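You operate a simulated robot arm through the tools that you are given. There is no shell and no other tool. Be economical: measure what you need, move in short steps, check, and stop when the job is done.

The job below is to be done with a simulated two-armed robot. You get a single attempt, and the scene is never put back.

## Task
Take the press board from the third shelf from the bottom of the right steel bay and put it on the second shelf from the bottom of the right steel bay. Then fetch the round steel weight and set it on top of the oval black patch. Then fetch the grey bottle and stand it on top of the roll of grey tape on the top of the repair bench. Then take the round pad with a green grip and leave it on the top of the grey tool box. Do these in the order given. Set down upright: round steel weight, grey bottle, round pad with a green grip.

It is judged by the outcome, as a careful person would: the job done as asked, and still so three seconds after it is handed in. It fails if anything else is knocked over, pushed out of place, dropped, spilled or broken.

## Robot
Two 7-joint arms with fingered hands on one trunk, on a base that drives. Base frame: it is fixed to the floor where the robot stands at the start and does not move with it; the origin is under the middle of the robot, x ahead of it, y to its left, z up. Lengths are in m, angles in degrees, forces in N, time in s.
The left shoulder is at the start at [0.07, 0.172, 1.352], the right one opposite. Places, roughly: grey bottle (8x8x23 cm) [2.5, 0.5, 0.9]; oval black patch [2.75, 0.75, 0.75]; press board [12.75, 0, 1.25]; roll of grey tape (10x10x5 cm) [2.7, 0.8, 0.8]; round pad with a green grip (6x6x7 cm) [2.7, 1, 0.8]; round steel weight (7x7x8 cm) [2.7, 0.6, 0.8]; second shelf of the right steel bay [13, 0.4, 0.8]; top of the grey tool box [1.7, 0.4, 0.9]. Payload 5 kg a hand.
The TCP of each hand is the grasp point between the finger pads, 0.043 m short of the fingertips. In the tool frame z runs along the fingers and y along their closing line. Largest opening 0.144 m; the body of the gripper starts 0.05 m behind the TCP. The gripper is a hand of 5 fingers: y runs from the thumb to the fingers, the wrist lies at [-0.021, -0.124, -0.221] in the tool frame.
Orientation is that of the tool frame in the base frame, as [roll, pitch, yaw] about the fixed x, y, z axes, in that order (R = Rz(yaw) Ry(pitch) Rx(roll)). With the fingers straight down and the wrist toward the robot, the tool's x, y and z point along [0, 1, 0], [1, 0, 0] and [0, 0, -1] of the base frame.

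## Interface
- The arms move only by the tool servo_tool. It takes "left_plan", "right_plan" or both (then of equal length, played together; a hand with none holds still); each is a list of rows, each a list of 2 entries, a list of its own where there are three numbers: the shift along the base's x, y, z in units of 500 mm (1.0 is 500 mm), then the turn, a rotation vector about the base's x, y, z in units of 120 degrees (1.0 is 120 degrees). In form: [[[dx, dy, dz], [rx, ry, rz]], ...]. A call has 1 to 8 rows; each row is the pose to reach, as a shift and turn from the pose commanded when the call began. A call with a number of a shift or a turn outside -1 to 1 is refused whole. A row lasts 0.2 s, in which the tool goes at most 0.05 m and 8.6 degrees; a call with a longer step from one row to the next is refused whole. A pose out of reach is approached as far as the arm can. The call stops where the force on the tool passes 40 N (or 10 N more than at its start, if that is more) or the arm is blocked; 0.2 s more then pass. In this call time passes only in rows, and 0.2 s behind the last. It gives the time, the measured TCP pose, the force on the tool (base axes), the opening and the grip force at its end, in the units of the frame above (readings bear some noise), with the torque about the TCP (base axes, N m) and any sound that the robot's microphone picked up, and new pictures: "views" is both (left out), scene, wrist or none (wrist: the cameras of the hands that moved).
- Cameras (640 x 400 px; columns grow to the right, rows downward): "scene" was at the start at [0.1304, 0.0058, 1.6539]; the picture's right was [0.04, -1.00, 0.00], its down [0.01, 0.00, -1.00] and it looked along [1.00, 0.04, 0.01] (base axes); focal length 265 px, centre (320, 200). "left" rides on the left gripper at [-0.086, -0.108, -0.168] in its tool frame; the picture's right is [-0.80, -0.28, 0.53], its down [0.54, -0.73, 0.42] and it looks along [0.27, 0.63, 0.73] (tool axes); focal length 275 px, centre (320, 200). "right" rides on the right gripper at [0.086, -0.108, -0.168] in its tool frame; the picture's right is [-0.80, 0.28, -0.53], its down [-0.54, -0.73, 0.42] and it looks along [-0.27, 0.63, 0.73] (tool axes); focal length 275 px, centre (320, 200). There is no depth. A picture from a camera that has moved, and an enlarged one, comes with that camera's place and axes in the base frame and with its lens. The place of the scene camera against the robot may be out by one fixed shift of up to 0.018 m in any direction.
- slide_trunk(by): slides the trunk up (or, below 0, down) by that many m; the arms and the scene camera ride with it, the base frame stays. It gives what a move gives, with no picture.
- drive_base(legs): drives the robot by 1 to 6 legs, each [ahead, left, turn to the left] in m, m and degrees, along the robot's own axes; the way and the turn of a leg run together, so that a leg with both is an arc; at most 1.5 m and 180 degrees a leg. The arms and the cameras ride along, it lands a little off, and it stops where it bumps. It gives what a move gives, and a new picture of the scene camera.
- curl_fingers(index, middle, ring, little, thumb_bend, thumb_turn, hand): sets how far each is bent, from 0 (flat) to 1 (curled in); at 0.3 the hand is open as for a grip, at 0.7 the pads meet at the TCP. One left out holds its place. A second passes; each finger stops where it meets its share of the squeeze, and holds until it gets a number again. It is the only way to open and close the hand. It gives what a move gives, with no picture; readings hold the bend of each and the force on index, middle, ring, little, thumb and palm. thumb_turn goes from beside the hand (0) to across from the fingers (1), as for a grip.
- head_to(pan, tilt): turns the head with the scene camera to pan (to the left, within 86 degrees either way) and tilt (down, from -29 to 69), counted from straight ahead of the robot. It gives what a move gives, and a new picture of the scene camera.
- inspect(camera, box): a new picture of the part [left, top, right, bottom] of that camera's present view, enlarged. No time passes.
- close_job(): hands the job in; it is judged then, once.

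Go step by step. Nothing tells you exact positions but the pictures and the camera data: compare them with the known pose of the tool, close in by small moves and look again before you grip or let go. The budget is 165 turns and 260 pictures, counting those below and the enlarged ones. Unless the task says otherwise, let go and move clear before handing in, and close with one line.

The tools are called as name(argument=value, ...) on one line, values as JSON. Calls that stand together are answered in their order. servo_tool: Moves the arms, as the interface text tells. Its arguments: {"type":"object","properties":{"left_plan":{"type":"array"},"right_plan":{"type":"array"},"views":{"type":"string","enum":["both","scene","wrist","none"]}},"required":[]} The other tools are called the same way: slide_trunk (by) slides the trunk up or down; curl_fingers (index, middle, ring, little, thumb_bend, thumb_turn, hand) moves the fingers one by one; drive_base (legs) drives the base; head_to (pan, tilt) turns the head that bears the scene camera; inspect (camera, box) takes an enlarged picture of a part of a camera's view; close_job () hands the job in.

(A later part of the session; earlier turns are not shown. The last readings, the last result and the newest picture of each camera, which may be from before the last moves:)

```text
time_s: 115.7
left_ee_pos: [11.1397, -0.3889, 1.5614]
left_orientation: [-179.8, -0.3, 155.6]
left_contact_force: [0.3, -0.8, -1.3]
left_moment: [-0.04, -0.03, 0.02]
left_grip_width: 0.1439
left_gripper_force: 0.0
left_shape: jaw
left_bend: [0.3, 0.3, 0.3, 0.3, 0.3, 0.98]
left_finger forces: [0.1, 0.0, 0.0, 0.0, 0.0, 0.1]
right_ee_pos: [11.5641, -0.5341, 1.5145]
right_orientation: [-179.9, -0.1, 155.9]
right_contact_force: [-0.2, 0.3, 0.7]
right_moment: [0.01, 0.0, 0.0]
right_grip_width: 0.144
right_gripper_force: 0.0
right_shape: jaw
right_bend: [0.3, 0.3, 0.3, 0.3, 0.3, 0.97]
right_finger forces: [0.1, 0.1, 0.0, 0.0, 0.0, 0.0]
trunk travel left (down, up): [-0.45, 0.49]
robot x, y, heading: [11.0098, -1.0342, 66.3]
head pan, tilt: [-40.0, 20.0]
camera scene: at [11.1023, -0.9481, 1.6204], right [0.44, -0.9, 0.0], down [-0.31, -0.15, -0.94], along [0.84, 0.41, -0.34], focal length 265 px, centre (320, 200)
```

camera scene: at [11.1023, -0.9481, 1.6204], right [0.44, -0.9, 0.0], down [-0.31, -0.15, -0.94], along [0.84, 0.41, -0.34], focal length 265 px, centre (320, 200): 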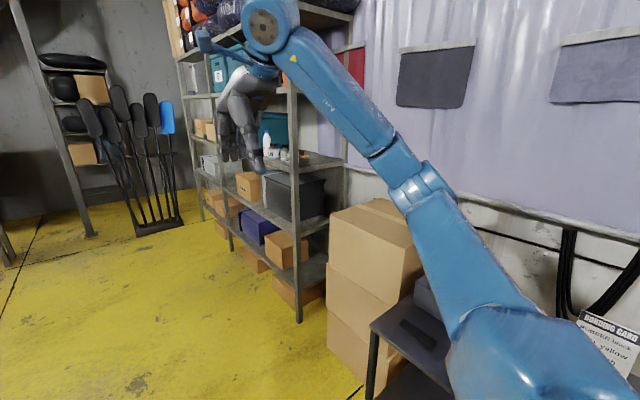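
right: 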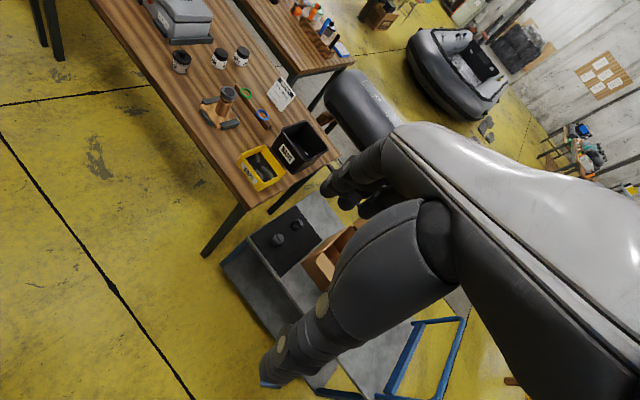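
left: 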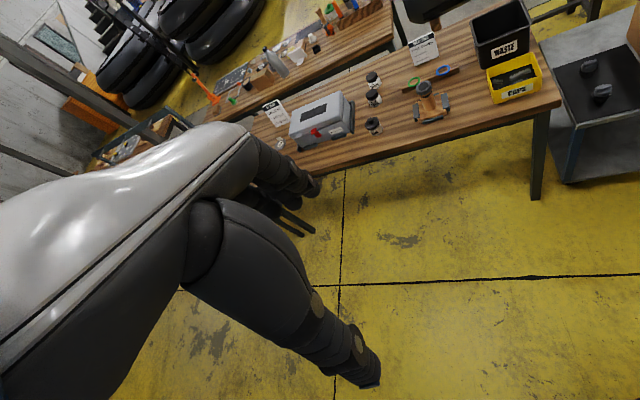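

I'm through; the right steel bay is ahead right. I drive to about (11.35,0.1) and face it.

drive_base(legs=[[0.9, 0, 0], [0, 0, -66], [0, 0.4, 0]])

head_to(pan=0, tilt=15)

```text
time_s: 125.4
left_ee_pos: [12.029, 0.3042, 1.561]
left_orientation: [-179.7, -0.1, 88.3]
left_contact_force: [-0.5, 0.0, -0.6]
left_moment: [0.03, -0.02, -0.02]
left_grip_width: 0.1442
left_gripper_force: 0.0
left_shape: jaw
left_bend: [0.3, 0.3, 0.3, 0.3, 0.3, 0.97]
left_finger forces: [0.0, 0.1, 0.0, 0.0, 0.0, 0.0]
right_ee_pos: [12.0612, -0.1414, 1.5146]
right_orientation: [-179.9, -0.1, 88.6]
right_contact_force: [-0.1, -0.5, -0.3]
right_moment: [0.05, 0.03, -0.01]
right_grip_width: 0.144
right_gripper_force: 0.1
right_shape: jaw
right_bend: [0.3, 0.3, 0.3, 0.3, 0.3, 0.97]
right_finger forces: [0.0, 0.0, 0.0, 0.0, 0.0, 0.1]
trunk travel left (down, up): [-0.45, 0.49]
robot x, y, heading: [11.3816, 0.1794, -1.1]
head pan, tilt: [-40.0, 20.0]
camera scene: at [11.4924, 0.1162, 1.6203], right [-0.66, -0.75, 0.0], down [-0.26, 0.23, -0.94], along [0.71, -0.62, -0.34], focal length 265 px, centre (320, 200)
```

scene: 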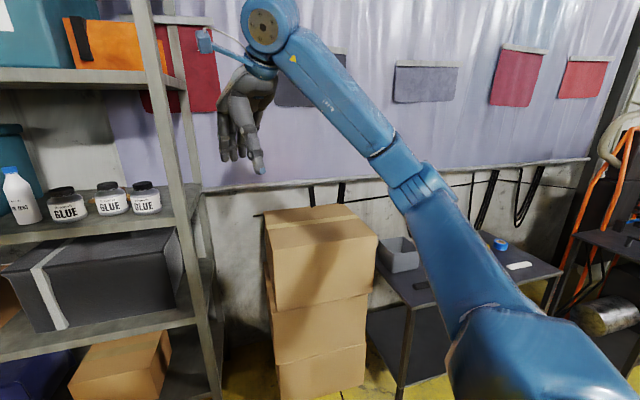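

```text
time_s: 126.5
left_ee_pos: [12.0297, 0.3073, 1.5618]
left_orientation: [-179.8, -0.2, 88.4]
left_contact_force: [-0.4, -0.3, -0.5]
left_moment: [0.02, 0.02, 0.02]
left_grip_width: 0.1437
left_gripper_force: 0.1
left_shape: jaw
left_bend: [0.3, 0.3, 0.3, 0.3, 0.3, 0.98]
left_finger forces: [0.0, 0.0, 0.0, 0.0, 0.0, 0.1]
right_ee_pos: [12.0615, -0.1414, 1.516]
right_orientation: [-180.0, -0.1, 88.5]
right_contact_force: [0.3, 0.2, 0.5]
right_moment: [-0.01, -0.03, -0.01]
right_grip_width: 0.1439
right_gripper_force: 0.1
right_shape: jaw
right_bend: [0.3, 0.3, 0.3, 0.3, 0.3, 0.97]
right_finger forces: [0.0, 0.0, 0.1, 0.1, 0.0, 0.0]
trunk travel left (down, up): [-0.45, 0.49]
robot x, y, heading: [11.3802, 0.178, -1.2]
head pan, tilt: [0.0, 15.0]
camera scene: at [11.5158, 0.177, 1.6285], right [-0.02, -1.0, 0.0], down [-0.26, 0.01, -0.97], along [0.97, -0.02, -0.26], focal length 265 px, centre (320, 200)
```

scene: 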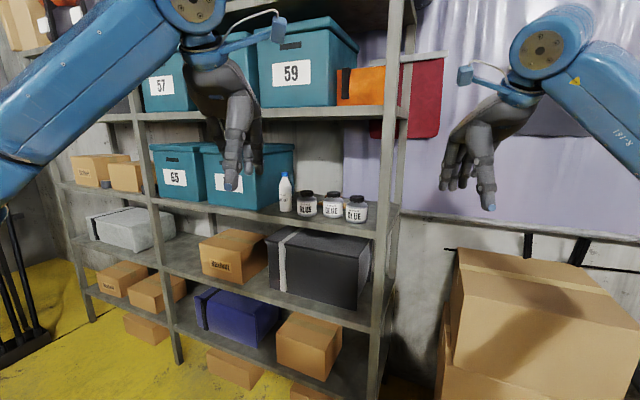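

I take the third shelf to be the one with the glue bottles (z≈1.22) and the second the one with the dark bin (z≈0.85). I look closer for the press board.

inspect(camera="scene", box=[190, 130, 430, 280])

inspect(camera="scene", box=[50, 100, 290, 250])

```text
2.67 times, centred on (310, 205) of scene
camera zoom: at [11.5158, 0.177, 1.6285], right [-0.02, -1.0, 0.0], down [-0.26, 0.01, -0.97], along [0.97, -0.02, -0.26], focal length 706 px, centre (347, 187)
```

zoom: 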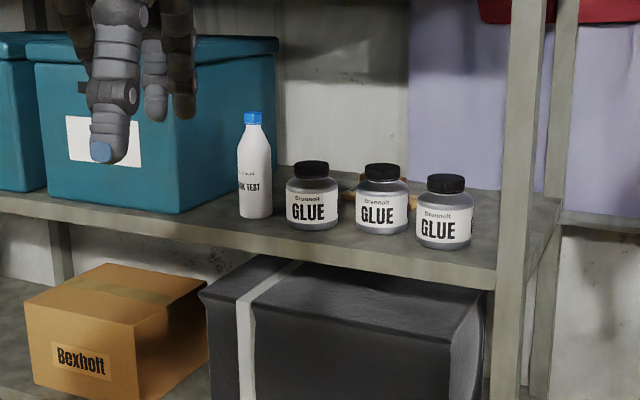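

```text
2.67 times, centred on (170, 175) of scene
camera zoom: at [11.5158, 0.177, 1.6285], right [-0.02, -1.0, 0.0], down [-0.26, 0.01, -0.97], along [0.97, -0.02, -0.26], focal length 706 px, centre (720, 267)
```

zoom: 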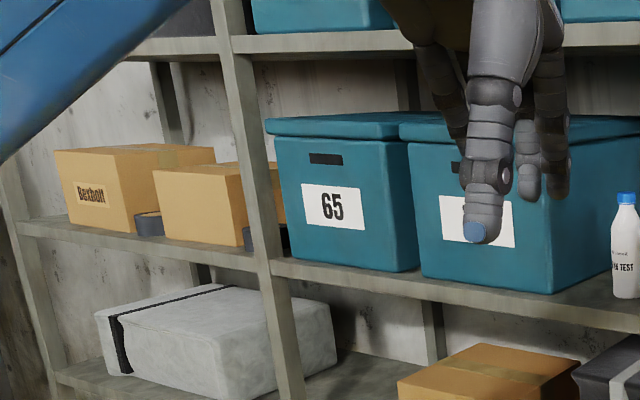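

Something tan lies behind the glue bottles. I zoom in on it.

inspect(camera="scene", box=[285, 175, 385, 238])

drive_base(legs=[[0, -0.3, 1.2]])

inspect(camera="scene", box=[200, 165, 320, 240])

```text
6.35 times, centred on (335, 206) of scene
camera zoom: at [11.5158, 0.177, 1.6285], right [-0.02, -1.0, 0.0], down [-0.26, 0.01, -0.97], along [0.97, -0.02, -0.26], focal length 1681 px, centre (225, 159)
```

zoom: 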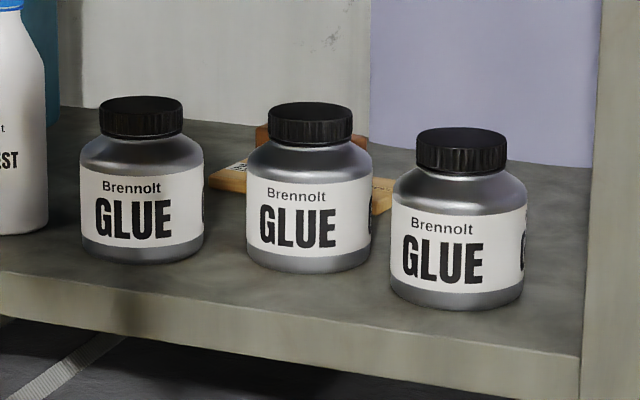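

```text
time_s: 128.6
left_ee_pos: [12.0241, 0.0235, 1.5606]
left_orientation: [-179.8, -0.1, 89.4]
left_contact_force: [0.6, 0.5, 0.6]
left_moment: [-0.06, 0.01, 0.01]
left_grip_width: 0.1439
left_gripper_force: 0.1
left_shape: jaw
left_bend: [0.3, 0.3, 0.3, 0.3, 0.3, 0.98]
left_finger forces: [0.0, 0.0, 0.0, 0.0, 0.0, 0.0]
right_ee_pos: [12.0636, -0.4243, 1.5158]
right_orientation: [-179.9, 0.0, 89.8]
right_contact_force: [0.3, 0.7, -0.3]
right_moment: [-0.06, 0.01, -0.02]
right_grip_width: 0.1437
right_gripper_force: 0.0
right_shape: jaw
right_bend: [0.3, 0.3, 0.3, 0.3, 0.3, 0.97]
right_finger forces: [0.0, 0.0, 0.0, 0.1, 0.0, 0.0]
trunk travel left (down, up): [-0.45, 0.49]
robot x, y, heading: [11.3791, -0.1179, 0.0]
head pan, tilt: [0.0, 15.0]
camera scene: at [11.5124, -0.1162, 1.6285], right [0.0, -1.0, 0.0], down [-0.26, 0.0, -0.97], along [0.97, 0.0, -0.26], focal length 265 px, centre (320, 200)
```

scene: 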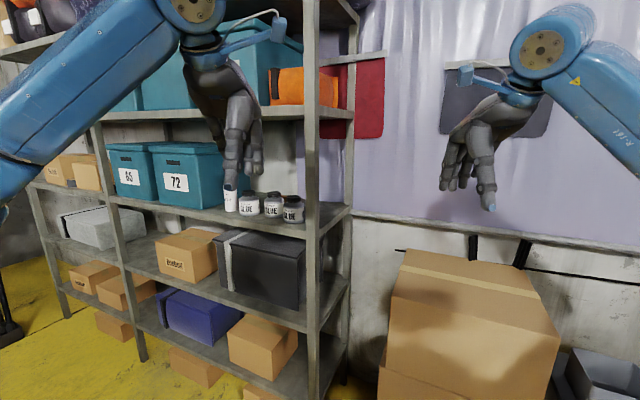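

```text
5.33 times, centred on (260, 202) of scene
camera zoom: at [11.5124, -0.1162, 1.6285], right [0.0, -1.0, 0.0], down [-0.26, 0.0, -0.97], along [0.97, 0.0, -0.26], focal length 1412 px, centre (640, 187)
```

zoom: 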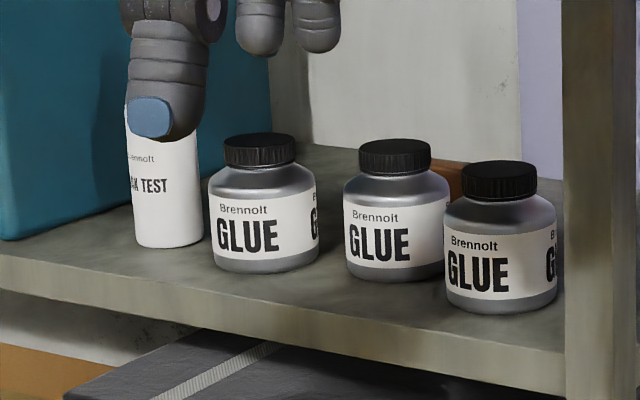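

The press board is a small tan board with a brown block, behind the middle and right glue bottles at about (12.83,0.09). I move closer and look over the bottles with the left wrist camera.

drive_base(legs=[[0.3, 0, 0]])

servo_tool(left_plan=[[[0, 0.02, -0.1], [0, 0, 0]], [[0, 0.04, -0.2], [0, 0, 0]], [[0, 0.06, -0.26], [0, 0, 0]]], views="both")

```text
time_s: 130.6
left_ee_pos: [12.3198, 0.019, 1.5627]
left_orientation: [-179.9, -0.2, 89.4]
left_contact_force: [-0.3, 0.2, 0.1]
left_moment: [0.01, -0.05, 0.01]
left_grip_width: 0.1437
left_gripper_force: 0.1
left_shape: jaw
left_bend: [0.3, 0.3, 0.3, 0.3, 0.3, 0.98]
left_finger forces: [0.0, 0.0, 0.1, 0.1, 0.1, 0.0]
right_ee_pos: [12.3579, -0.4272, 1.5163]
right_orientation: [-180.0, -0.1, 89.6]
right_contact_force: [-0.6, 0.8, -0.3]
right_moment: [-0.02, -0.02, -0.02]
right_grip_width: 0.1437
right_gripper_force: 0.1
right_shape: jaw
right_bend: [0.3, 0.3, 0.3, 0.3, 0.3, 0.97]
right_finger forces: [0.0, 0.0, 0.0, 0.1, 0.1, 0.0]
trunk travel left (down, up): [-0.45, 0.49]
robot x, y, heading: [11.6789, -0.1212, -0.3]
head pan, tilt: [0.0, 15.0]
camera scene: at [11.8083, -0.1193, 1.6289], right [0.0, -1.0, 0.0], down [-0.26, 0.0, -0.97], along [0.97, 0.0, -0.26], focal length 265 px, centre (320, 200)
```

scene: 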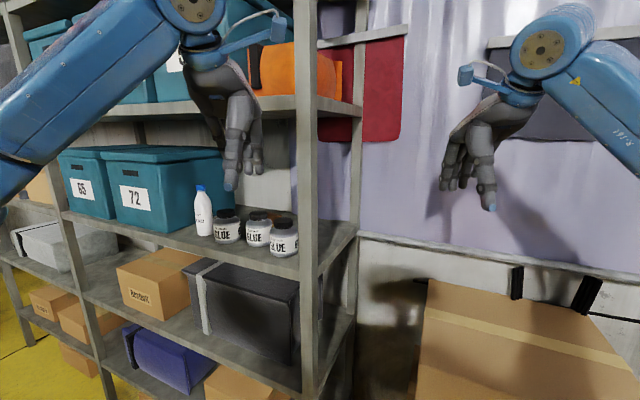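

```text
refused: row 1 steps farther than a row can; nothing moved
```

servo_tool(left_plan=[[[0, 0.01, -0.09], [0, 0, 0]], [[0, 0.03, -0.18], [0, 0, 0]], [[0, 0.06, -0.26], [0, 0, 0]]], views="both")

```text
time_s: 131.4
left_ee_pos: [12.3233, 0.0501, 1.4311]
left_orientation: [-179.8, -0.1, 89.5]
left_contact_force: [-0.1, 0.4, -0.4]
left_moment: [-0.06, 0.01, 0.02]
left_grip_width: 0.1439
left_gripper_force: 0.0
left_shape: jaw
left_bend: [0.3, 0.3, 0.3, 0.3, 0.3, 0.98]
left_finger forces: [0.1, 0.1, 0.0, 0.0, 0.0, 0.0]
right_ee_pos: [12.3625, -0.426, 1.5152]
right_orientation: [180.0, 0.0, 89.7]
right_contact_force: [0.6, 0.3, -0.9]
right_moment: [-0.04, 0.03, -0.02]
right_grip_width: 0.1441
right_gripper_force: 0.1
right_shape: jaw
right_bend: [0.3, 0.3, 0.3, 0.3, 0.3, 0.97]
right_finger forces: [0.1, 0.0, 0.0, 0.0, 0.1, 0.0]
trunk travel left (down, up): [-0.45, 0.49]
robot x, y, heading: [11.6787, -0.1219, -0.1]
head pan, tilt: [0.0, 15.0]
camera scene: at [11.8119, -0.1179, 1.6285], right [0.0, -1.0, 0.0], down [-0.26, 0.0, -0.97], along [0.97, 0.0, -0.26], focal length 265 px, centre (320, 200)
camera left: at [12.2149, -0.0367, 1.5975], right [-0.29, -0.79, -0.53], down [-0.72, 0.55, -0.42], along [0.63, 0.26, -0.73], focal length 275 px, centre (320, 200)
```

scene: 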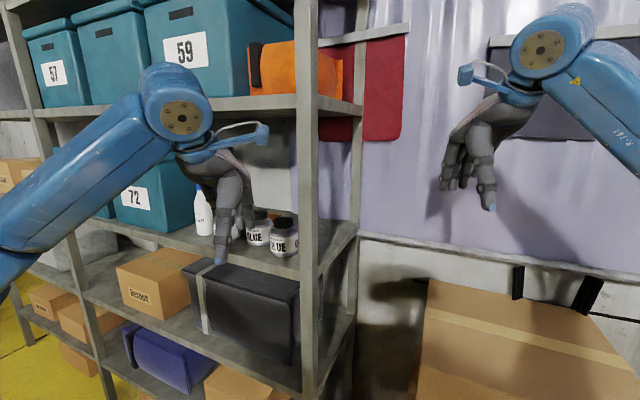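
left: 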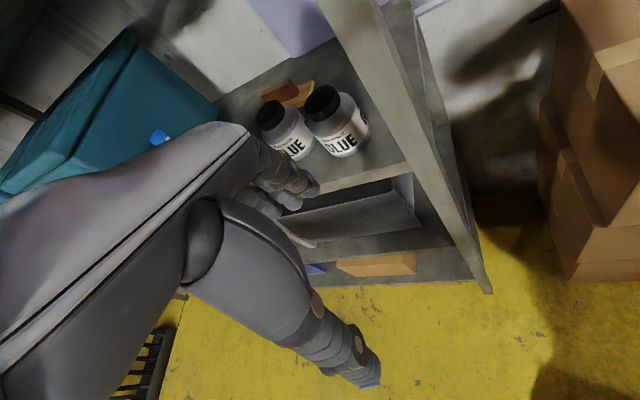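

inspect(camera="left", box=[220, 60, 380, 160])

```text
4.00 times, centred on (300, 110) of left
camera zoom: at [12.2149, -0.0367, 1.5975], right [-0.29, -0.79, -0.53], down [-0.72, 0.55, -0.42], along [0.63, 0.26, -0.73], focal length 1101 px, centre (400, 560)
```

zoom: 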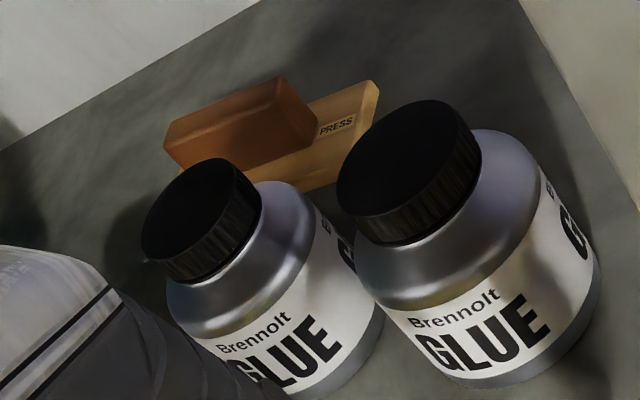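

The board lies behind the two right glue bottles with a brown block on top. I move the left hand 0.14 m forward (above the bottle tops, below the next shelf) for a better look.

servo_tool(left_plan=[[[0.09, 0, 0.01], [0, 0, 0]], [[0.18, 0, 0.01], [0, 0, 0]], [[0.28, 0, 0.01], [0, 0, 0]]], views="both")

inspect(camera="left", box=[200, 50, 400, 175])

```text
time_s: 132.2
left_ee_pos: [12.4651, 0.0497, 1.4343]
left_orientation: [-179.9, -0.3, 89.4]
left_contact_force: [0.6, -0.6, -1.1]
left_moment: [0.0, 0.07, -0.02]
left_grip_width: 0.1441
left_gripper_force: 0.0
left_shape: jaw
left_bend: [0.3, 0.3, 0.3, 0.3, 0.3, 0.98]
left_finger forces: [0.0, 0.0, 0.0, 0.1, 0.1, 0.0]
right_ee_pos: [12.3622, -0.4274, 1.5143]
right_orientation: [180.0, -0.1, 89.7]
right_contact_force: [0.4, 0.4, 0.7]
right_moment: [0.01, 0.0, 0.04]
right_grip_width: 0.1438
right_gripper_force: 0.0
right_shape: jaw
right_bend: [0.3, 0.3, 0.3, 0.3, 0.3, 0.97]
right_finger forces: [0.0, 0.0, 0.0, 0.1, 0.0, 0.0]
trunk travel left (down, up): [-0.45, 0.49]
robot x, y, heading: [11.6788, -0.1229, -0.2]
head pan, tilt: [0.0, 15.0]
camera scene: at [11.8123, -0.12, 1.6283], right [0.0, -1.0, 0.0], down [-0.26, 0.0, -0.97], along [0.97, 0.0, -0.26], focal length 265 px, centre (320, 200)
camera left: at [12.3556, -0.037, 1.6012], right [-0.29, -0.79, -0.54], down [-0.72, 0.55, -0.42], along [0.63, 0.26, -0.73], focal length 275 px, centre (320, 200)
```

scene: 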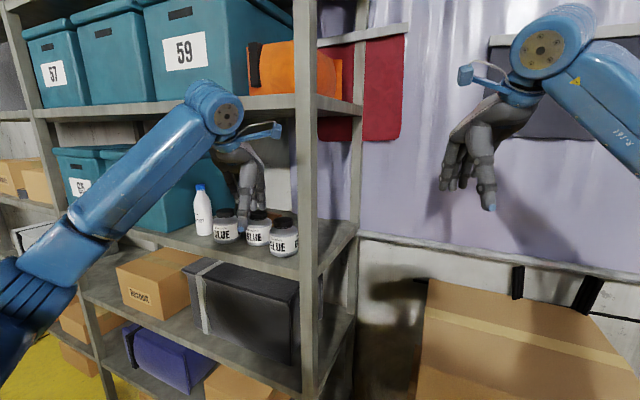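
left: 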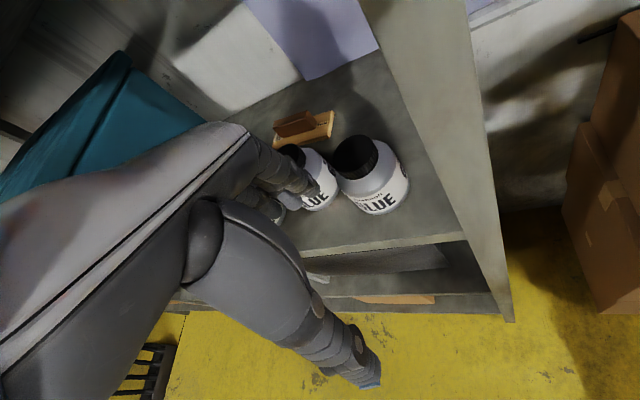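

```text
3.20 times, centred on (300, 112) of left
camera zoom: at [12.3556, -0.037, 1.6012], right [-0.29, -0.79, -0.54], down [-0.72, 0.55, -0.42], along [0.63, 0.26, -0.73], focal length 881 px, centre (384, 480)
```

zoom: 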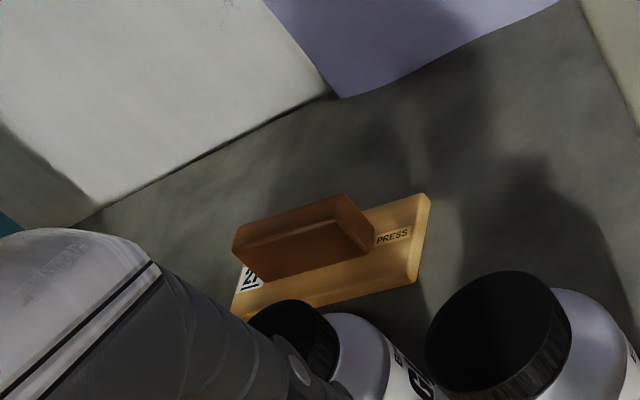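

Good view: the board is about 16×6.5 cm, its long axis ~57° from x, centre about (12.85,0.07), with a brown block on top as grip. I'll set the left fingers narrower and pre-orient the hand (yaw −33°, tilted 45° forward) outside the bay.

curl_fingers(hand="left", index=0.42, middle=0.42, ring=0.42, little=0.42, thumb_bend=0.42)

servo_tool(left_plan=[[[-0.02, 0.009, 0.004], [-0.0156, -0.0518, -0.0378]], [[-0.04, 0.018, 0.008], [-0.0311, -0.1036, -0.0756]], [[-0.06, 0.026, 0.012], [-0.0467, -0.1554, -0.1134]], [[-0.08, 0.035, 0.016], [-0.0623, -0.2071, -0.1512]], [[-0.09, 0.044, 0.02], [-0.0779, -0.2589, -0.189]], [[-0.09, 0.052, 0.024], [-0.0934, -0.3107, -0.2268]], [[-0.09, 0.06, 0.03], [-0.109, -0.3625, -0.2646]]], views="both")

```text
time_s: 133.2
left_ee_pos: [12.4626, 0.0502, 1.4364]
left_orientation: [-179.9, -0.1, 89.4]
left_contact_force: [0.0, 0.1, 0.5]
left_moment: [-0.01, -0.01, 0.01]
left_grip_width: 0.1079
left_gripper_force: 0.1
left_shape: fingers
left_bend: [0.42, 0.42, 0.42, 0.42, 0.42, 0.98]
left_finger forces: [0.0, 0.0, 0.0, 0.0, 0.1, 0.0]
right_ee_pos: [12.3601, -0.4269, 1.5146]
right_orientation: [180.0, -0.1, 89.6]
right_contact_force: [-0.1, 1.0, 0.3]
right_moment: [0.04, -0.04, 0.02]
right_grip_width: 0.1438
right_gripper_force: 0.1
right_shape: jaw
right_bend: [0.3, 0.3, 0.3, 0.3, 0.3, 0.97]
right_finger forces: [0.1, 0.0, 0.0, 0.0, 0.0, 0.0]
trunk travel left (down, up): [-0.45, 0.49]
robot x, y, heading: [11.6752, -0.1219, -0.3]
head pan, tilt: [0.0, 15.0]
```

```text
time_s: 134.8
left_ee_pos: [12.4166, 0.0794, 1.452]
left_orientation: [135.2, -0.6, 56.2]
left_contact_force: [-0.5, 0.3, 0.9]
left_moment: [0.0, -0.01, 0.05]
left_grip_width: 0.1078
left_gripper_force: 0.0
left_shape: fingers
left_bend: [0.42, 0.42, 0.42, 0.42, 0.42, 0.98]
left_finger forces: [0.0, 0.1, 0.1, 0.1, 0.0, 0.0]
right_ee_pos: [12.3594, -0.4263, 1.516]
right_orientation: [-180.0, -0.1, 89.7]
right_contact_force: [0.2, 0.4, 0.6]
right_moment: [-0.04, -0.01, 0.01]
right_grip_width: 0.1443
right_gripper_force: 0.1
right_shape: jaw
right_bend: [0.3, 0.3, 0.3, 0.3, 0.3, 0.97]
right_finger forces: [0.1, 0.0, 0.0, 0.0, 0.1, 0.0]
trunk travel left (down, up): [-0.45, 0.49]
robot x, y, heading: [11.6789, -0.1195, 0.1]
head pan, tilt: [0.0, 15.0]
camera scene: at [11.8104, -0.1178, 1.6286], right [0.0, -1.0, 0.0], down [-0.26, 0.0, -0.97], along [0.97, 0.0, -0.26], focal length 265 px, centre (320, 200)
camera left: at [12.2069, 0.1168, 1.4923], right [-0.29, -0.75, -0.59], down [0.13, 0.58, -0.81], along [0.95, -0.31, -0.07], focal length 275 px, centre (320, 200)
```

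scene: 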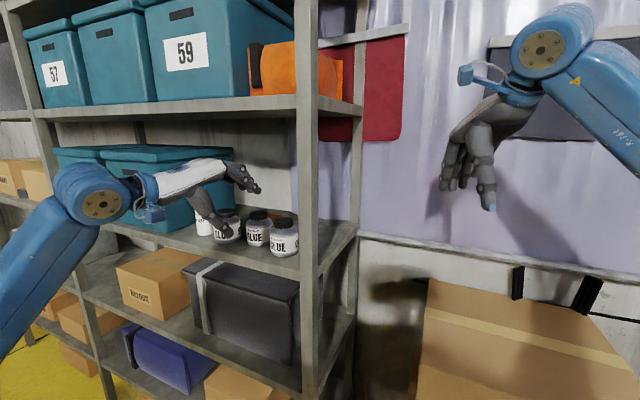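
left: 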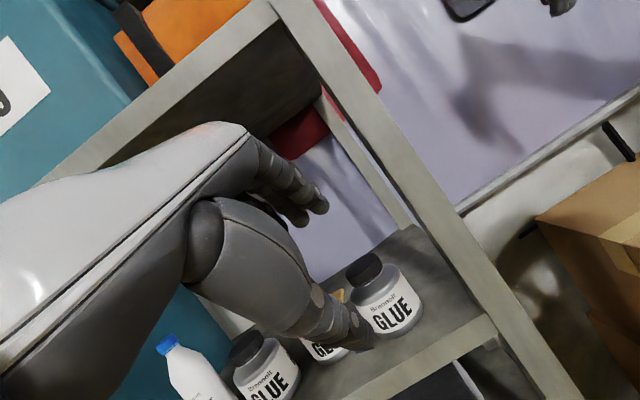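

The hand clears both the bottle caps (1.32) and the shelf above (1.65). I insert it straight ahead in two parts.

servo_tool(left_plan=[[[0.09, 0, 0], [0, 0, 0]], [[0.18, 0, 0], [0, 0, 0]], [[0.27, 0, 0], [0, 0, 0]], [[0.36, 0, 0], [0, 0, 0]], [[0.45, 0, 0], [0, 0, 0]], [[0.54, 0, 0], [0, 0, 0]]], views="both")

```text
time_s: 136.2
left_ee_pos: [12.6894, 0.0778, 1.4527]
left_orientation: [135.5, -0.5, 56.0]
left_contact_force: [0.1, -0.7, -0.5]
left_moment: [0.01, 0.04, -0.02]
left_grip_width: 0.1079
left_gripper_force: 0.1
left_shape: fingers
left_bend: [0.42, 0.42, 0.42, 0.42, 0.42, 0.98]
left_finger forces: [0.0, 0.1, 0.1, 0.0, 0.0, 0.0]
right_ee_pos: [12.3627, -0.4271, 1.5143]
right_orientation: [-179.9, -0.2, 89.6]
right_contact_force: [0.4, -0.5, 0.6]
right_moment: [0.0, 0.03, 0.01]
right_grip_width: 0.1438
right_gripper_force: 0.0
right_shape: jaw
right_bend: [0.3, 0.3, 0.3, 0.3, 0.3, 0.97]
right_finger forces: [0.0, 0.1, 0.1, 0.1, 0.0, 0.1]
trunk travel left (down, up): [-0.45, 0.49]
robot x, y, heading: [11.6776, -0.1223, -0.2]
head pan, tilt: [0.0, 15.0]
camera scene: at [11.8125, -0.1207, 1.6283], right [0.0, -1.0, 0.0], down [-0.26, 0.0, -0.97], along [0.97, 0.0, -0.26], focal length 265 px, centre (320, 200)
camera left: at [12.4792, 0.1137, 1.4941], right [-0.3, -0.75, -0.59], down [0.12, 0.58, -0.8], along [0.95, -0.31, -0.08], focal length 275 px, centre (320, 200)
```

scene: 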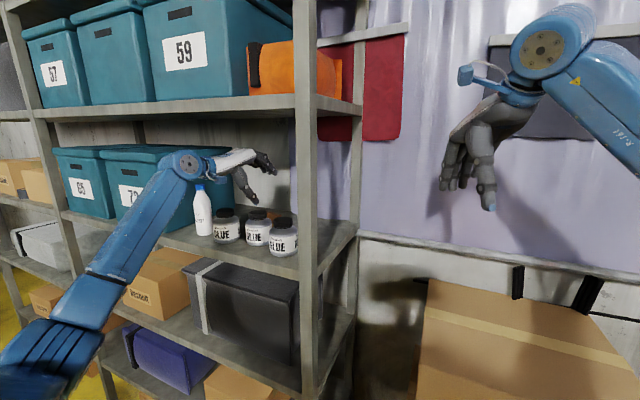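
left: 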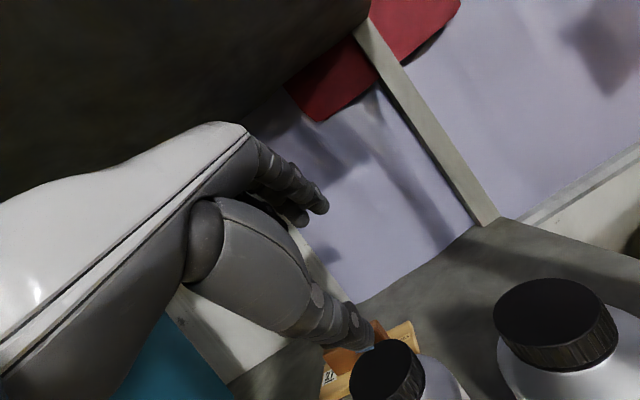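

servo_tool(left_plan=[[[0.08, 0, 0], [0, 0, 0]], [[0.16, 0, 0], [0, 0, 0]], [[0.24, 0, 0], [0, 0, 0]], [[0.3, 0, 0], [0, 0, 0]]], views="both")

```text
time_s: 137.2
left_ee_pos: [12.8175, 0.0753, 1.4557]
left_orientation: [135.1, -0.7, 56.0]
left_contact_force: [-0.5, -1.5, 3.5]
left_moment: [0.22, 0.07, 0.07]
left_grip_width: 0.1075
left_gripper_force: 0.1
left_shape: fingers
left_bend: [0.42, 0.42, 0.42, 0.42, 0.42, 0.98]
left_finger forces: [0.0, 0.1, 0.0, 0.0, 0.0, 0.1]
left hand out of reach, approached as far as the arm can: row 4
right_ee_pos: [12.3597, -0.4285, 1.5151]
right_orientation: [-179.9, 0.0, 89.6]
right_contact_force: [0.9, 0.1, -1.3]
right_moment: [-0.05, 0.07, 0.0]
right_grip_width: 0.1439
right_gripper_force: 0.0
right_shape: jaw
right_bend: [0.3, 0.3, 0.3, 0.3, 0.3, 0.97]
right_finger forces: [0.0, 0.0, 0.0, 0.0, 0.1, 0.0]
trunk travel left (down, up): [-0.45, 0.49]
robot x, y, heading: [11.677, -0.1225, -0.4]
head pan, tilt: [0.0, 15.0]
camera scene: at [11.8102, -0.1194, 1.6285], right [0.0, -1.0, 0.0], down [-0.26, 0.0, -0.97], along [0.97, 0.0, -0.26], focal length 265 px, centre (320, 200)
camera left: at [12.6068, 0.112, 1.4962], right [-0.3, -0.75, -0.59], down [0.13, 0.58, -0.81], along [0.95, -0.32, -0.07], focal length 275 px, centre (320, 200)
```

scene: 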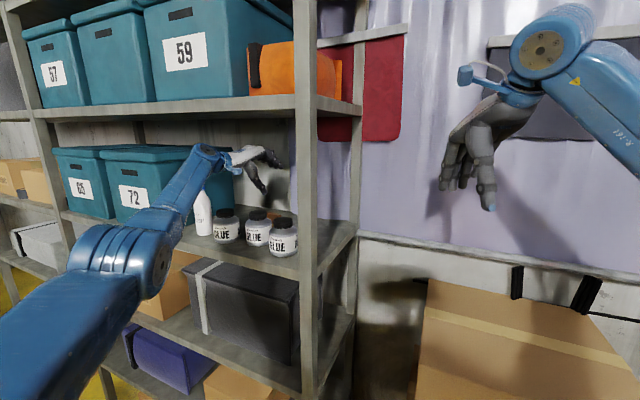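
left: 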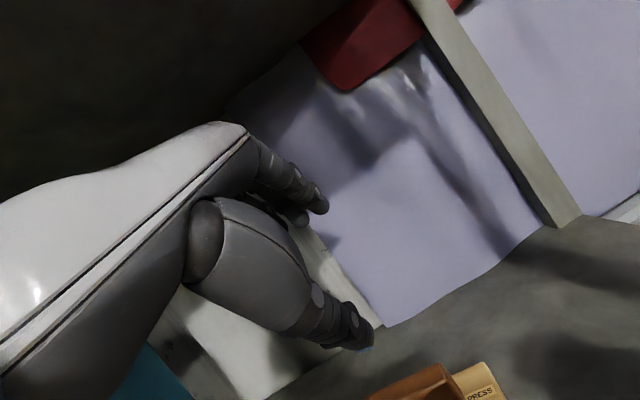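

The arm is near its reach limit, so I pull the hand back a bit and bring the base 0.2 m closer.

servo_tool(left_plan=[[[-0.08, 0, 0], [0, 0, 0]], [[-0.17, 0, 0], [0, 0, 0]], [[-0.26, 0, 0], [0, 0, 0]], [[-0.34, 0, 0], [0, 0, 0]]], views="none")

drive_base(legs=[[0.18, 0, 0]])

```text
time_s: 138.2
left_ee_pos: [12.6498, 0.0836, 1.4519]
left_orientation: [135.5, -0.4, 56.1]
left_contact_force: [-0.3, -1.0, 0.1]
left_moment: [0.02, -0.02, -0.01]
left_grip_width: 0.1075
left_gripper_force: 0.1
left_shape: fingers
left_bend: [0.42, 0.42, 0.42, 0.42, 0.42, 0.98]
left_finger forces: [0.1, 0.0, 0.0, 0.1, 0.0, 0.1]
right_ee_pos: [12.3616, -0.4255, 1.5154]
right_orientation: [-179.9, -0.1, 89.6]
right_contact_force: [0.7, 1.1, 0.8]
right_moment: [-0.04, -0.01, -0.01]
right_grip_width: 0.1438
right_gripper_force: 0.0
right_shape: jaw
right_bend: [0.3, 0.3, 0.3, 0.3, 0.3, 0.97]
right_finger forces: [0.1, 0.1, 0.1, 0.1, 0.0, 0.1]
trunk travel left (down, up): [-0.45, 0.49]
robot x, y, heading: [11.6761, -0.1191, -0.1]
head pan, tilt: [0.0, 15.0]
```

```text
time_s: 139.7
left_ee_pos: [12.8249, 0.0842, 1.4575]
left_orientation: [135.2, -0.6, 56.3]
left_contact_force: [0.1, -0.8, -0.5]
left_moment: [0.02, -0.03, 0.08]
left_grip_width: 0.1073
left_gripper_force: 0.1
left_shape: fingers
left_bend: [0.42, 0.42, 0.42, 0.42, 0.42, 0.98]
left_finger forces: [0.0, 0.0, 0.0, 0.0, 0.0, 0.1]
right_ee_pos: [12.5382, -0.4264, 1.5172]
right_orientation: [179.9, -0.1, 89.8]
right_contact_force: [-0.7, 0.5, 0.7]
right_moment: [0.0, -0.05, 0.0]
right_grip_width: 0.1437
right_gripper_force: 0.1
right_shape: jaw
right_bend: [0.3, 0.3, 0.3, 0.3, 0.3, 0.97]
right_finger forces: [0.0, 0.0, 0.1, 0.0, 0.0, 0.0]
trunk travel left (down, up): [-0.45, 0.49]
robot x, y, heading: [11.8554, -0.1191, 0.3]
head pan, tilt: [0.0, 15.0]
camera scene: at [11.9873, -0.1192, 1.6291], right [0.0, -1.0, 0.0], down [-0.26, 0.0, -0.97], along [0.97, 0.0, -0.26], focal length 265 px, centre (320, 200)
```

scene: 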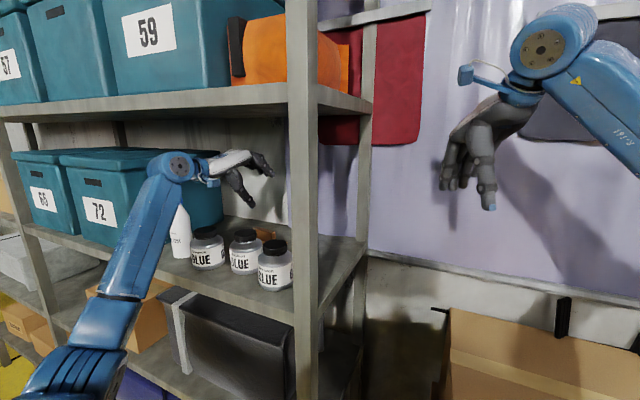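

servo_tool(left_plan=[[[0.012, -0.005, -0.07], [0, 0, 0]], [[0.025, -0.009, -0.11], [0.034, 0.052, 0]], [[0.037, -0.014, -0.15], [0.069, 0.104, 0]], [[0.05, -0.018, -0.17], [0.103, 0.156, 0]], [[0.05, -0.018, -0.194], [0.1375, 0.2075, 0]]], views="both")

inspect(camera="left", box=[220, 100, 460, 250])

```text
time_s: 140.9
left_ee_pos: [12.8528, 0.0747, 1.3572]
left_orientation: [165.4, -0.5, 56.0]
left_contact_force: [0.0, 0.8, -0.3]
left_moment: [-0.01, -0.04, 0.02]
left_grip_width: 0.1075
left_gripper_force: 0.0
left_shape: fingers
left_bend: [0.42, 0.42, 0.42, 0.42, 0.42, 0.98]
left_finger forces: [0.0, 0.0, 0.0, 0.0, 0.0, 0.0]
right_ee_pos: [12.5401, -0.4261, 1.5147]
right_orientation: [-179.9, -0.1, 89.7]
right_contact_force: [0.5, -0.2, -1.4]
right_moment: [0.0, 0.01, -0.03]
right_grip_width: 0.1441
right_gripper_force: 0.1
right_shape: jaw
right_bend: [0.3, 0.3, 0.3, 0.3, 0.3, 0.97]
right_finger forces: [0.1, 0.0, 0.0, 0.0, 0.1, 0.0]
trunk travel left (down, up): [-0.45, 0.49]
robot x, y, heading: [11.8609, -0.1205, -0.0]
head pan, tilt: [0.0, 15.0]
camera scene: at [11.9906, -0.1202, 1.6286], right [0.0, -1.0, 0.0], down [-0.26, 0.0, -0.97], along [0.97, 0.0, -0.26], focal length 265 px, centre (320, 200)
camera left: at [12.682, 0.0839, 1.4911], right [-0.56, -0.58, -0.6], down [-0.19, 0.79, -0.59], along [0.81, -0.22, -0.55], focal length 275 px, centre (320, 200)
```

scene: 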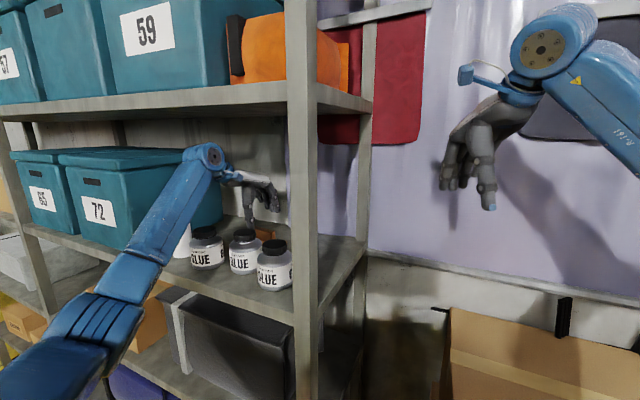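
left: 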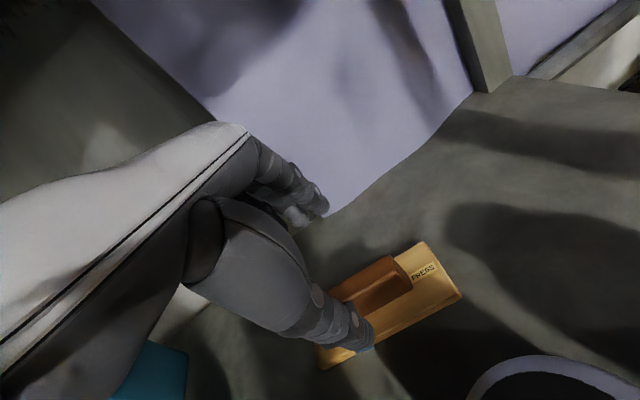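

```text
2.67 times, centred on (340, 175) of left
camera zoom: at [12.682, 0.0839, 1.4911], right [-0.56, -0.58, -0.6], down [-0.19, 0.79, -0.59], along [0.81, -0.22, -0.55], focal length 734 px, centre (267, 267)
```

zoom: 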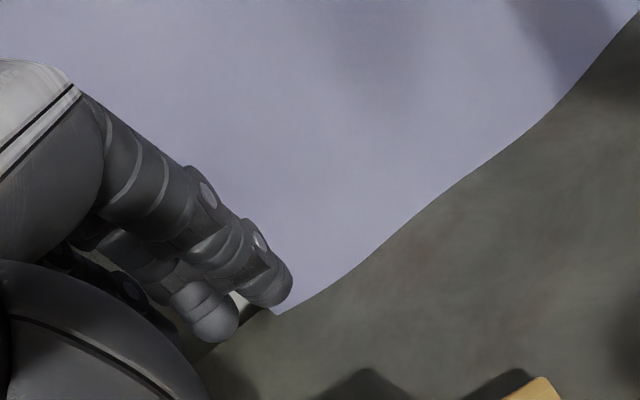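

The hand is over the board, block slightly to the right of the grasp point. I lower 4.5 cm with a 1 cm correction and look.

servo_tool(left_plan=[[[-0.004, -0.012, -0.03], [0, 0, 0]], [[-0.008, -0.022, -0.06], [0, 0, 0]], [[-0.008, -0.022, -0.09], [0, 0, 0]]], views="both")

inspect(camera="left", box=[240, 200, 460, 338])

inspect(camera="scene", box=[160, 140, 320, 240])

```text
time_s: 141.7
left_ee_pos: [12.85, 0.0644, 1.3112]
left_orientation: [165.1, -0.5, 56.1]
left_contact_force: [0.0, 0.5, 0.1]
left_moment: [-0.03, 0.0, -0.06]
left_grip_width: 0.1074
left_gripper_force: 0.1
left_shape: fingers
left_bend: [0.42, 0.42, 0.42, 0.42, 0.42, 0.98]
left_finger forces: [0.0, 0.0, 0.1, 0.0, 0.1, 0.1]
right_ee_pos: [12.5426, -0.4247, 1.5166]
right_orientation: [-179.9, -0.1, 89.8]
right_contact_force: [-0.1, -0.5, 0.1]
right_moment: [0.02, -0.01, -0.02]
right_grip_width: 0.144
right_gripper_force: 0.0
right_shape: jaw
right_bend: [0.3, 0.3, 0.3, 0.3, 0.3, 0.97]
right_finger forces: [0.0, 0.0, 0.1, 0.1, 0.0, 0.0]
trunk travel left (down, up): [-0.45, 0.49]
robot x, y, heading: [11.8557, -0.1226, -0.3]
head pan, tilt: [0.0, 15.0]
camera scene: at [11.9916, -0.1186, 1.6285], right [0.0, -1.0, 0.0], down [-0.26, 0.0, -0.97], along [0.97, 0.0, -0.26], focal length 265 px, centre (320, 200)
camera left: at [12.6797, 0.0739, 1.445], right [-0.56, -0.58, -0.59], down [-0.19, 0.78, -0.59], along [0.81, -0.22, -0.54], focal length 275 px, centre (320, 200)
```

scene: 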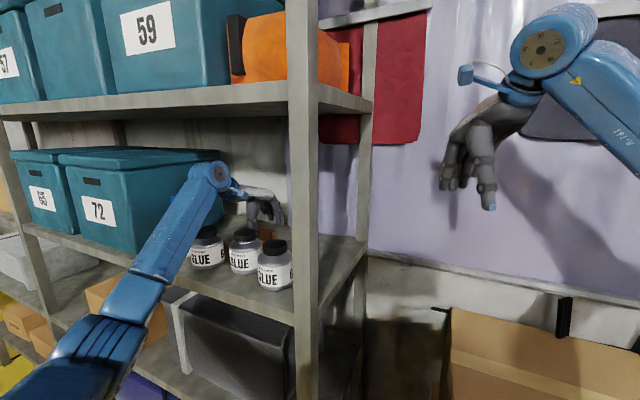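
left: 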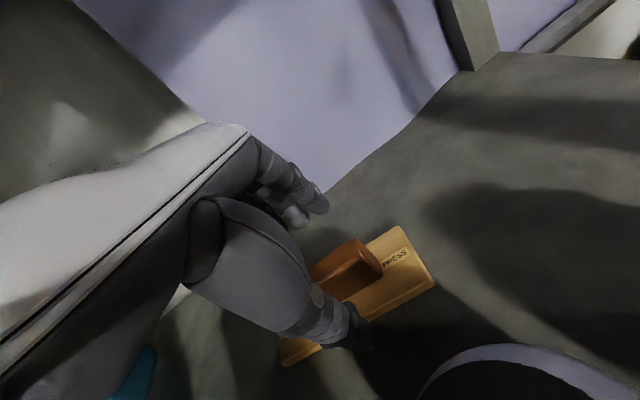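

```text
2.90 times, centred on (350, 269) of left
camera zoom: at [12.6797, 0.0739, 1.445], right [-0.56, -0.58, -0.59], down [-0.19, 0.78, -0.59], along [0.81, -0.22, -0.54], focal length 798 px, centre (233, 0)
```

zoom: 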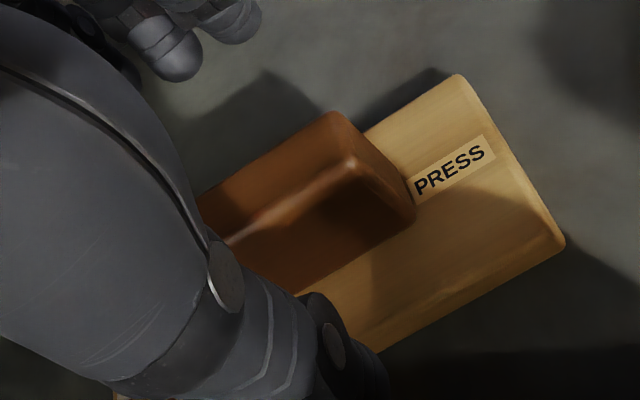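

```text
4.00 times, centred on (240, 190) of scene
camera zoom: at [11.9916, -0.1186, 1.6285], right [0.0, -1.0, 0.0], down [-0.26, 0.0, -0.97], along [0.97, 0.0, -0.26], focal length 1059 px, centre (640, 240)
```

zoom: 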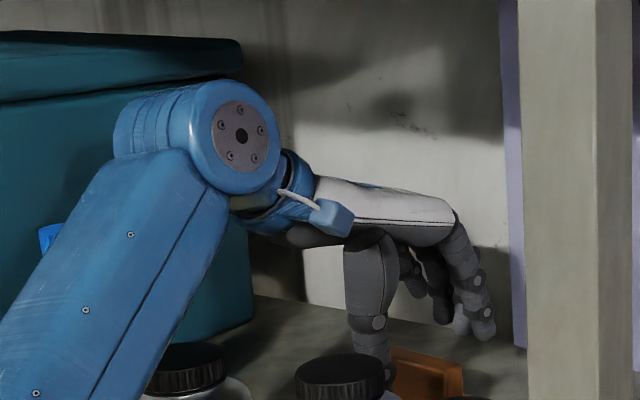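

Thumb and fingers straddle the brown block. I lower 2.5 cm more, then close.

servo_tool(left_plan=[[[-0.006, -0.006, -0.03], [0, 0, 0]], [[-0.008, -0.008, -0.052], [0, 0, 0]]], views="wrist")

```text
time_s: 142.3
left_ee_pos: [12.8448, 0.0588, 1.2918]
left_orientation: [164.8, -0.6, 56.1]
left_contact_force: [1.9, 0.9, 15.7]
left_moment: [0.45, 0.67, -0.04]
left_grip_width: 0.1056
left_gripper_force: 7.6
left_shape: fingers
left_bend: [0.42, 0.42, 0.42, 0.42, 0.43, 0.98]
left_finger forces: [0.1, 0.0, 0.0, 0.0, 15.2, 0.1]
right_ee_pos: [12.5385, -0.4256, 1.5184]
right_orientation: [179.9, -0.1, 89.8]
right_contact_force: [0.6, -0.4, 0.6]
right_moment: [-0.03, -0.05, -0.01]
right_grip_width: 0.1439
right_gripper_force: 0.1
right_shape: jaw
right_bend: [0.3, 0.3, 0.3, 0.3, 0.3, 0.97]
right_finger forces: [0.1, 0.0, 0.1, 0.0, 0.1, 0.0]
trunk travel left (down, up): [-0.45, 0.49]
robot x, y, heading: [11.8569, -0.1187, 0.4]
head pan, tilt: [0.0, 15.0]
camera left: at [12.6722, 0.0699, 1.423], right [-0.55, -0.58, -0.6], down [-0.18, 0.78, -0.59], along [0.81, -0.22, -0.54], focal length 275 px, centre (320, 200)
```

left: 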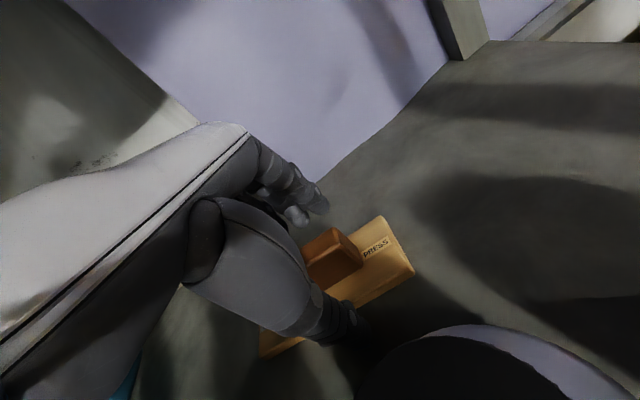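

The thumb rests on the board top. I ease up 4 mm and close.

servo_tool(left_plan=[[[0, 0, 0.01], [0, 0, 0]]], views="none")

curl_fingers(hand="left", index=0.75, middle=0.75, ring=0.75, little=0.75, thumb_bend=0.75)

inspect(camera="left", box=[240, 180, 440, 305])

```text
time_s: 142.7
left_ee_pos: [12.8447, 0.061, 1.2917]
left_orientation: [165.3, -0.4, 56.1]
left_contact_force: [0.9, -0.4, 9.5]
left_moment: [0.24, 0.4, 0.02]
left_grip_width: 0.1063
left_gripper_force: 4.4
left_shape: fingers
left_bend: [0.42, 0.42, 0.42, 0.42, 0.43, 0.98]
left_finger forces: [0.0, 0.0, 0.0, 0.0, 9.1, 0.0]
right_ee_pos: [12.5422, -0.4254, 1.5156]
right_orientation: [-179.9, -0.1, 89.8]
right_contact_force: [-0.4, 0.4, 0.3]
right_moment: [-0.01, 0.02, 0.05]
right_grip_width: 0.144
right_gripper_force: 0.1
right_shape: jaw
right_bend: [0.3, 0.3, 0.3, 0.3, 0.3, 0.97]
right_finger forces: [0.1, 0.0, 0.1, 0.1, 0.0, 0.0]
trunk travel left (down, up): [-0.45, 0.49]
robot x, y, heading: [11.8546, -0.1227, 0.3]
head pan, tilt: [0.0, 15.0]
```

```text
time_s: 143.7
left_ee_pos: [12.846, 0.0611, 1.2942]
left_orientation: [164.9, -0.6, 56.2]
left_contact_force: [4.7, 3.3, 22.0]
left_moment: [0.13, 0.34, -0.17]
left_grip_width: 0.0348
left_gripper_force: 35.1
left_shape: fingers
left_bend: [0.74, 0.73, 0.74, 0.75, 0.62, 0.95]
left_finger forces: [27.2, 9.5, 5.3, 0.0, 28.8, 0.0]
right_ee_pos: [12.5387, -0.4257, 1.516]
right_orientation: [179.9, -0.1, 89.8]
right_contact_force: [-0.8, 0.4, -0.1]
right_moment: [-0.04, -0.04, -0.04]
right_grip_width: 0.1438
right_gripper_force: 0.1
right_shape: jaw
right_bend: [0.3, 0.3, 0.3, 0.3, 0.3, 0.97]
right_finger forces: [0.1, 0.0, 0.0, 0.1, 0.0, 0.0]
trunk travel left (down, up): [-0.45, 0.49]
robot x, y, heading: [11.8592, -0.121, -0.1]
head pan, tilt: [0.0, 15.0]
```

```text
3.20 times, centred on (340, 242) of left
camera zoom: at [12.673, 0.0706, 1.4265], right [-0.55, -0.58, -0.6], down [-0.18, 0.78, -0.59], along [0.81, -0.22, -0.54], focal length 881 px, centre (256, 64)
```

zoom: 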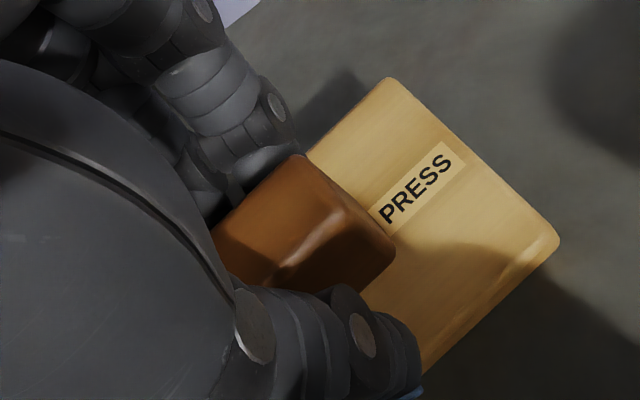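

The block is gripped (3.5 cm, 35 N). I lift 4 cm and check the hold.

servo_tool(left_plan=[[[0, 0, 0.04], [0, 0, 0]], [[0, 0, 0.08], [0, 0, 0]]], views="both")

```text
time_s: 144.3
left_ee_pos: [12.844, 0.0608, 1.3317]
left_orientation: [165.3, -0.3, 55.9]
left_contact_force: [0.3, 0.0, -2.2]
left_moment: [0.0, -0.03, 0.01]
left_grip_width: 0.0343
left_gripper_force: 28.5
left_shape: fingers
left_bend: [0.74, 0.74, 0.75, 0.75, 0.61, 0.95]
left_finger forces: [22.1, 6.7, 2.9, 0.1, 26.0, 0.1]
right_ee_pos: [12.5398, -0.4259, 1.5179]
right_orientation: [179.9, 0.0, 89.8]
right_contact_force: [0.3, 0.1, -0.5]
right_moment: [0.03, -0.04, -0.02]
right_grip_width: 0.1437
right_gripper_force: 0.1
right_shape: jaw
right_bend: [0.3, 0.3, 0.3, 0.3, 0.3, 0.97]
right_finger forces: [0.0, 0.0, 0.1, 0.0, 0.0, 0.0]
trunk travel left (down, up): [-0.45, 0.49]
robot x, y, heading: [11.8577, -0.1246, -0.1]
head pan, tilt: [0.0, 15.0]
camera scene: at [11.9894, -0.1197, 1.6286], right [0.0, -1.0, 0.0], down [-0.26, 0.0, -0.97], along [0.97, 0.0, -0.26], focal length 265 px, centre (320, 200)
camera left: at [12.6736, 0.0698, 1.4639], right [-0.56, -0.58, -0.59], down [-0.19, 0.79, -0.59], along [0.81, -0.22, -0.55], focal length 275 px, centre (320, 200)
```

scene: 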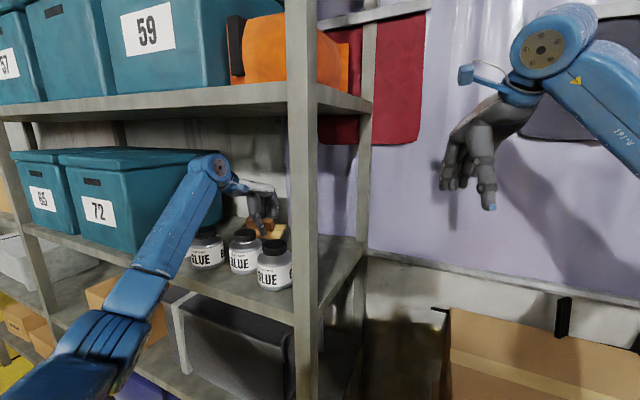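
left: 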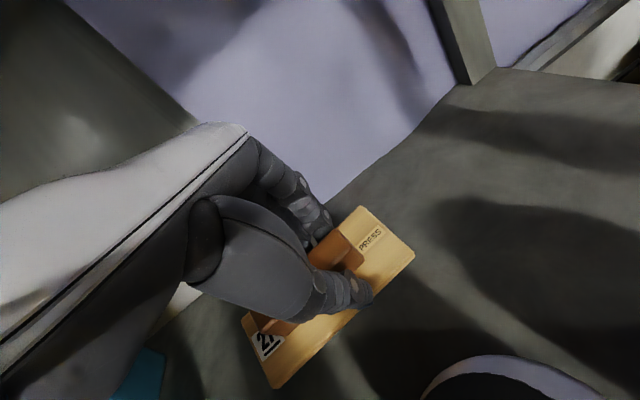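

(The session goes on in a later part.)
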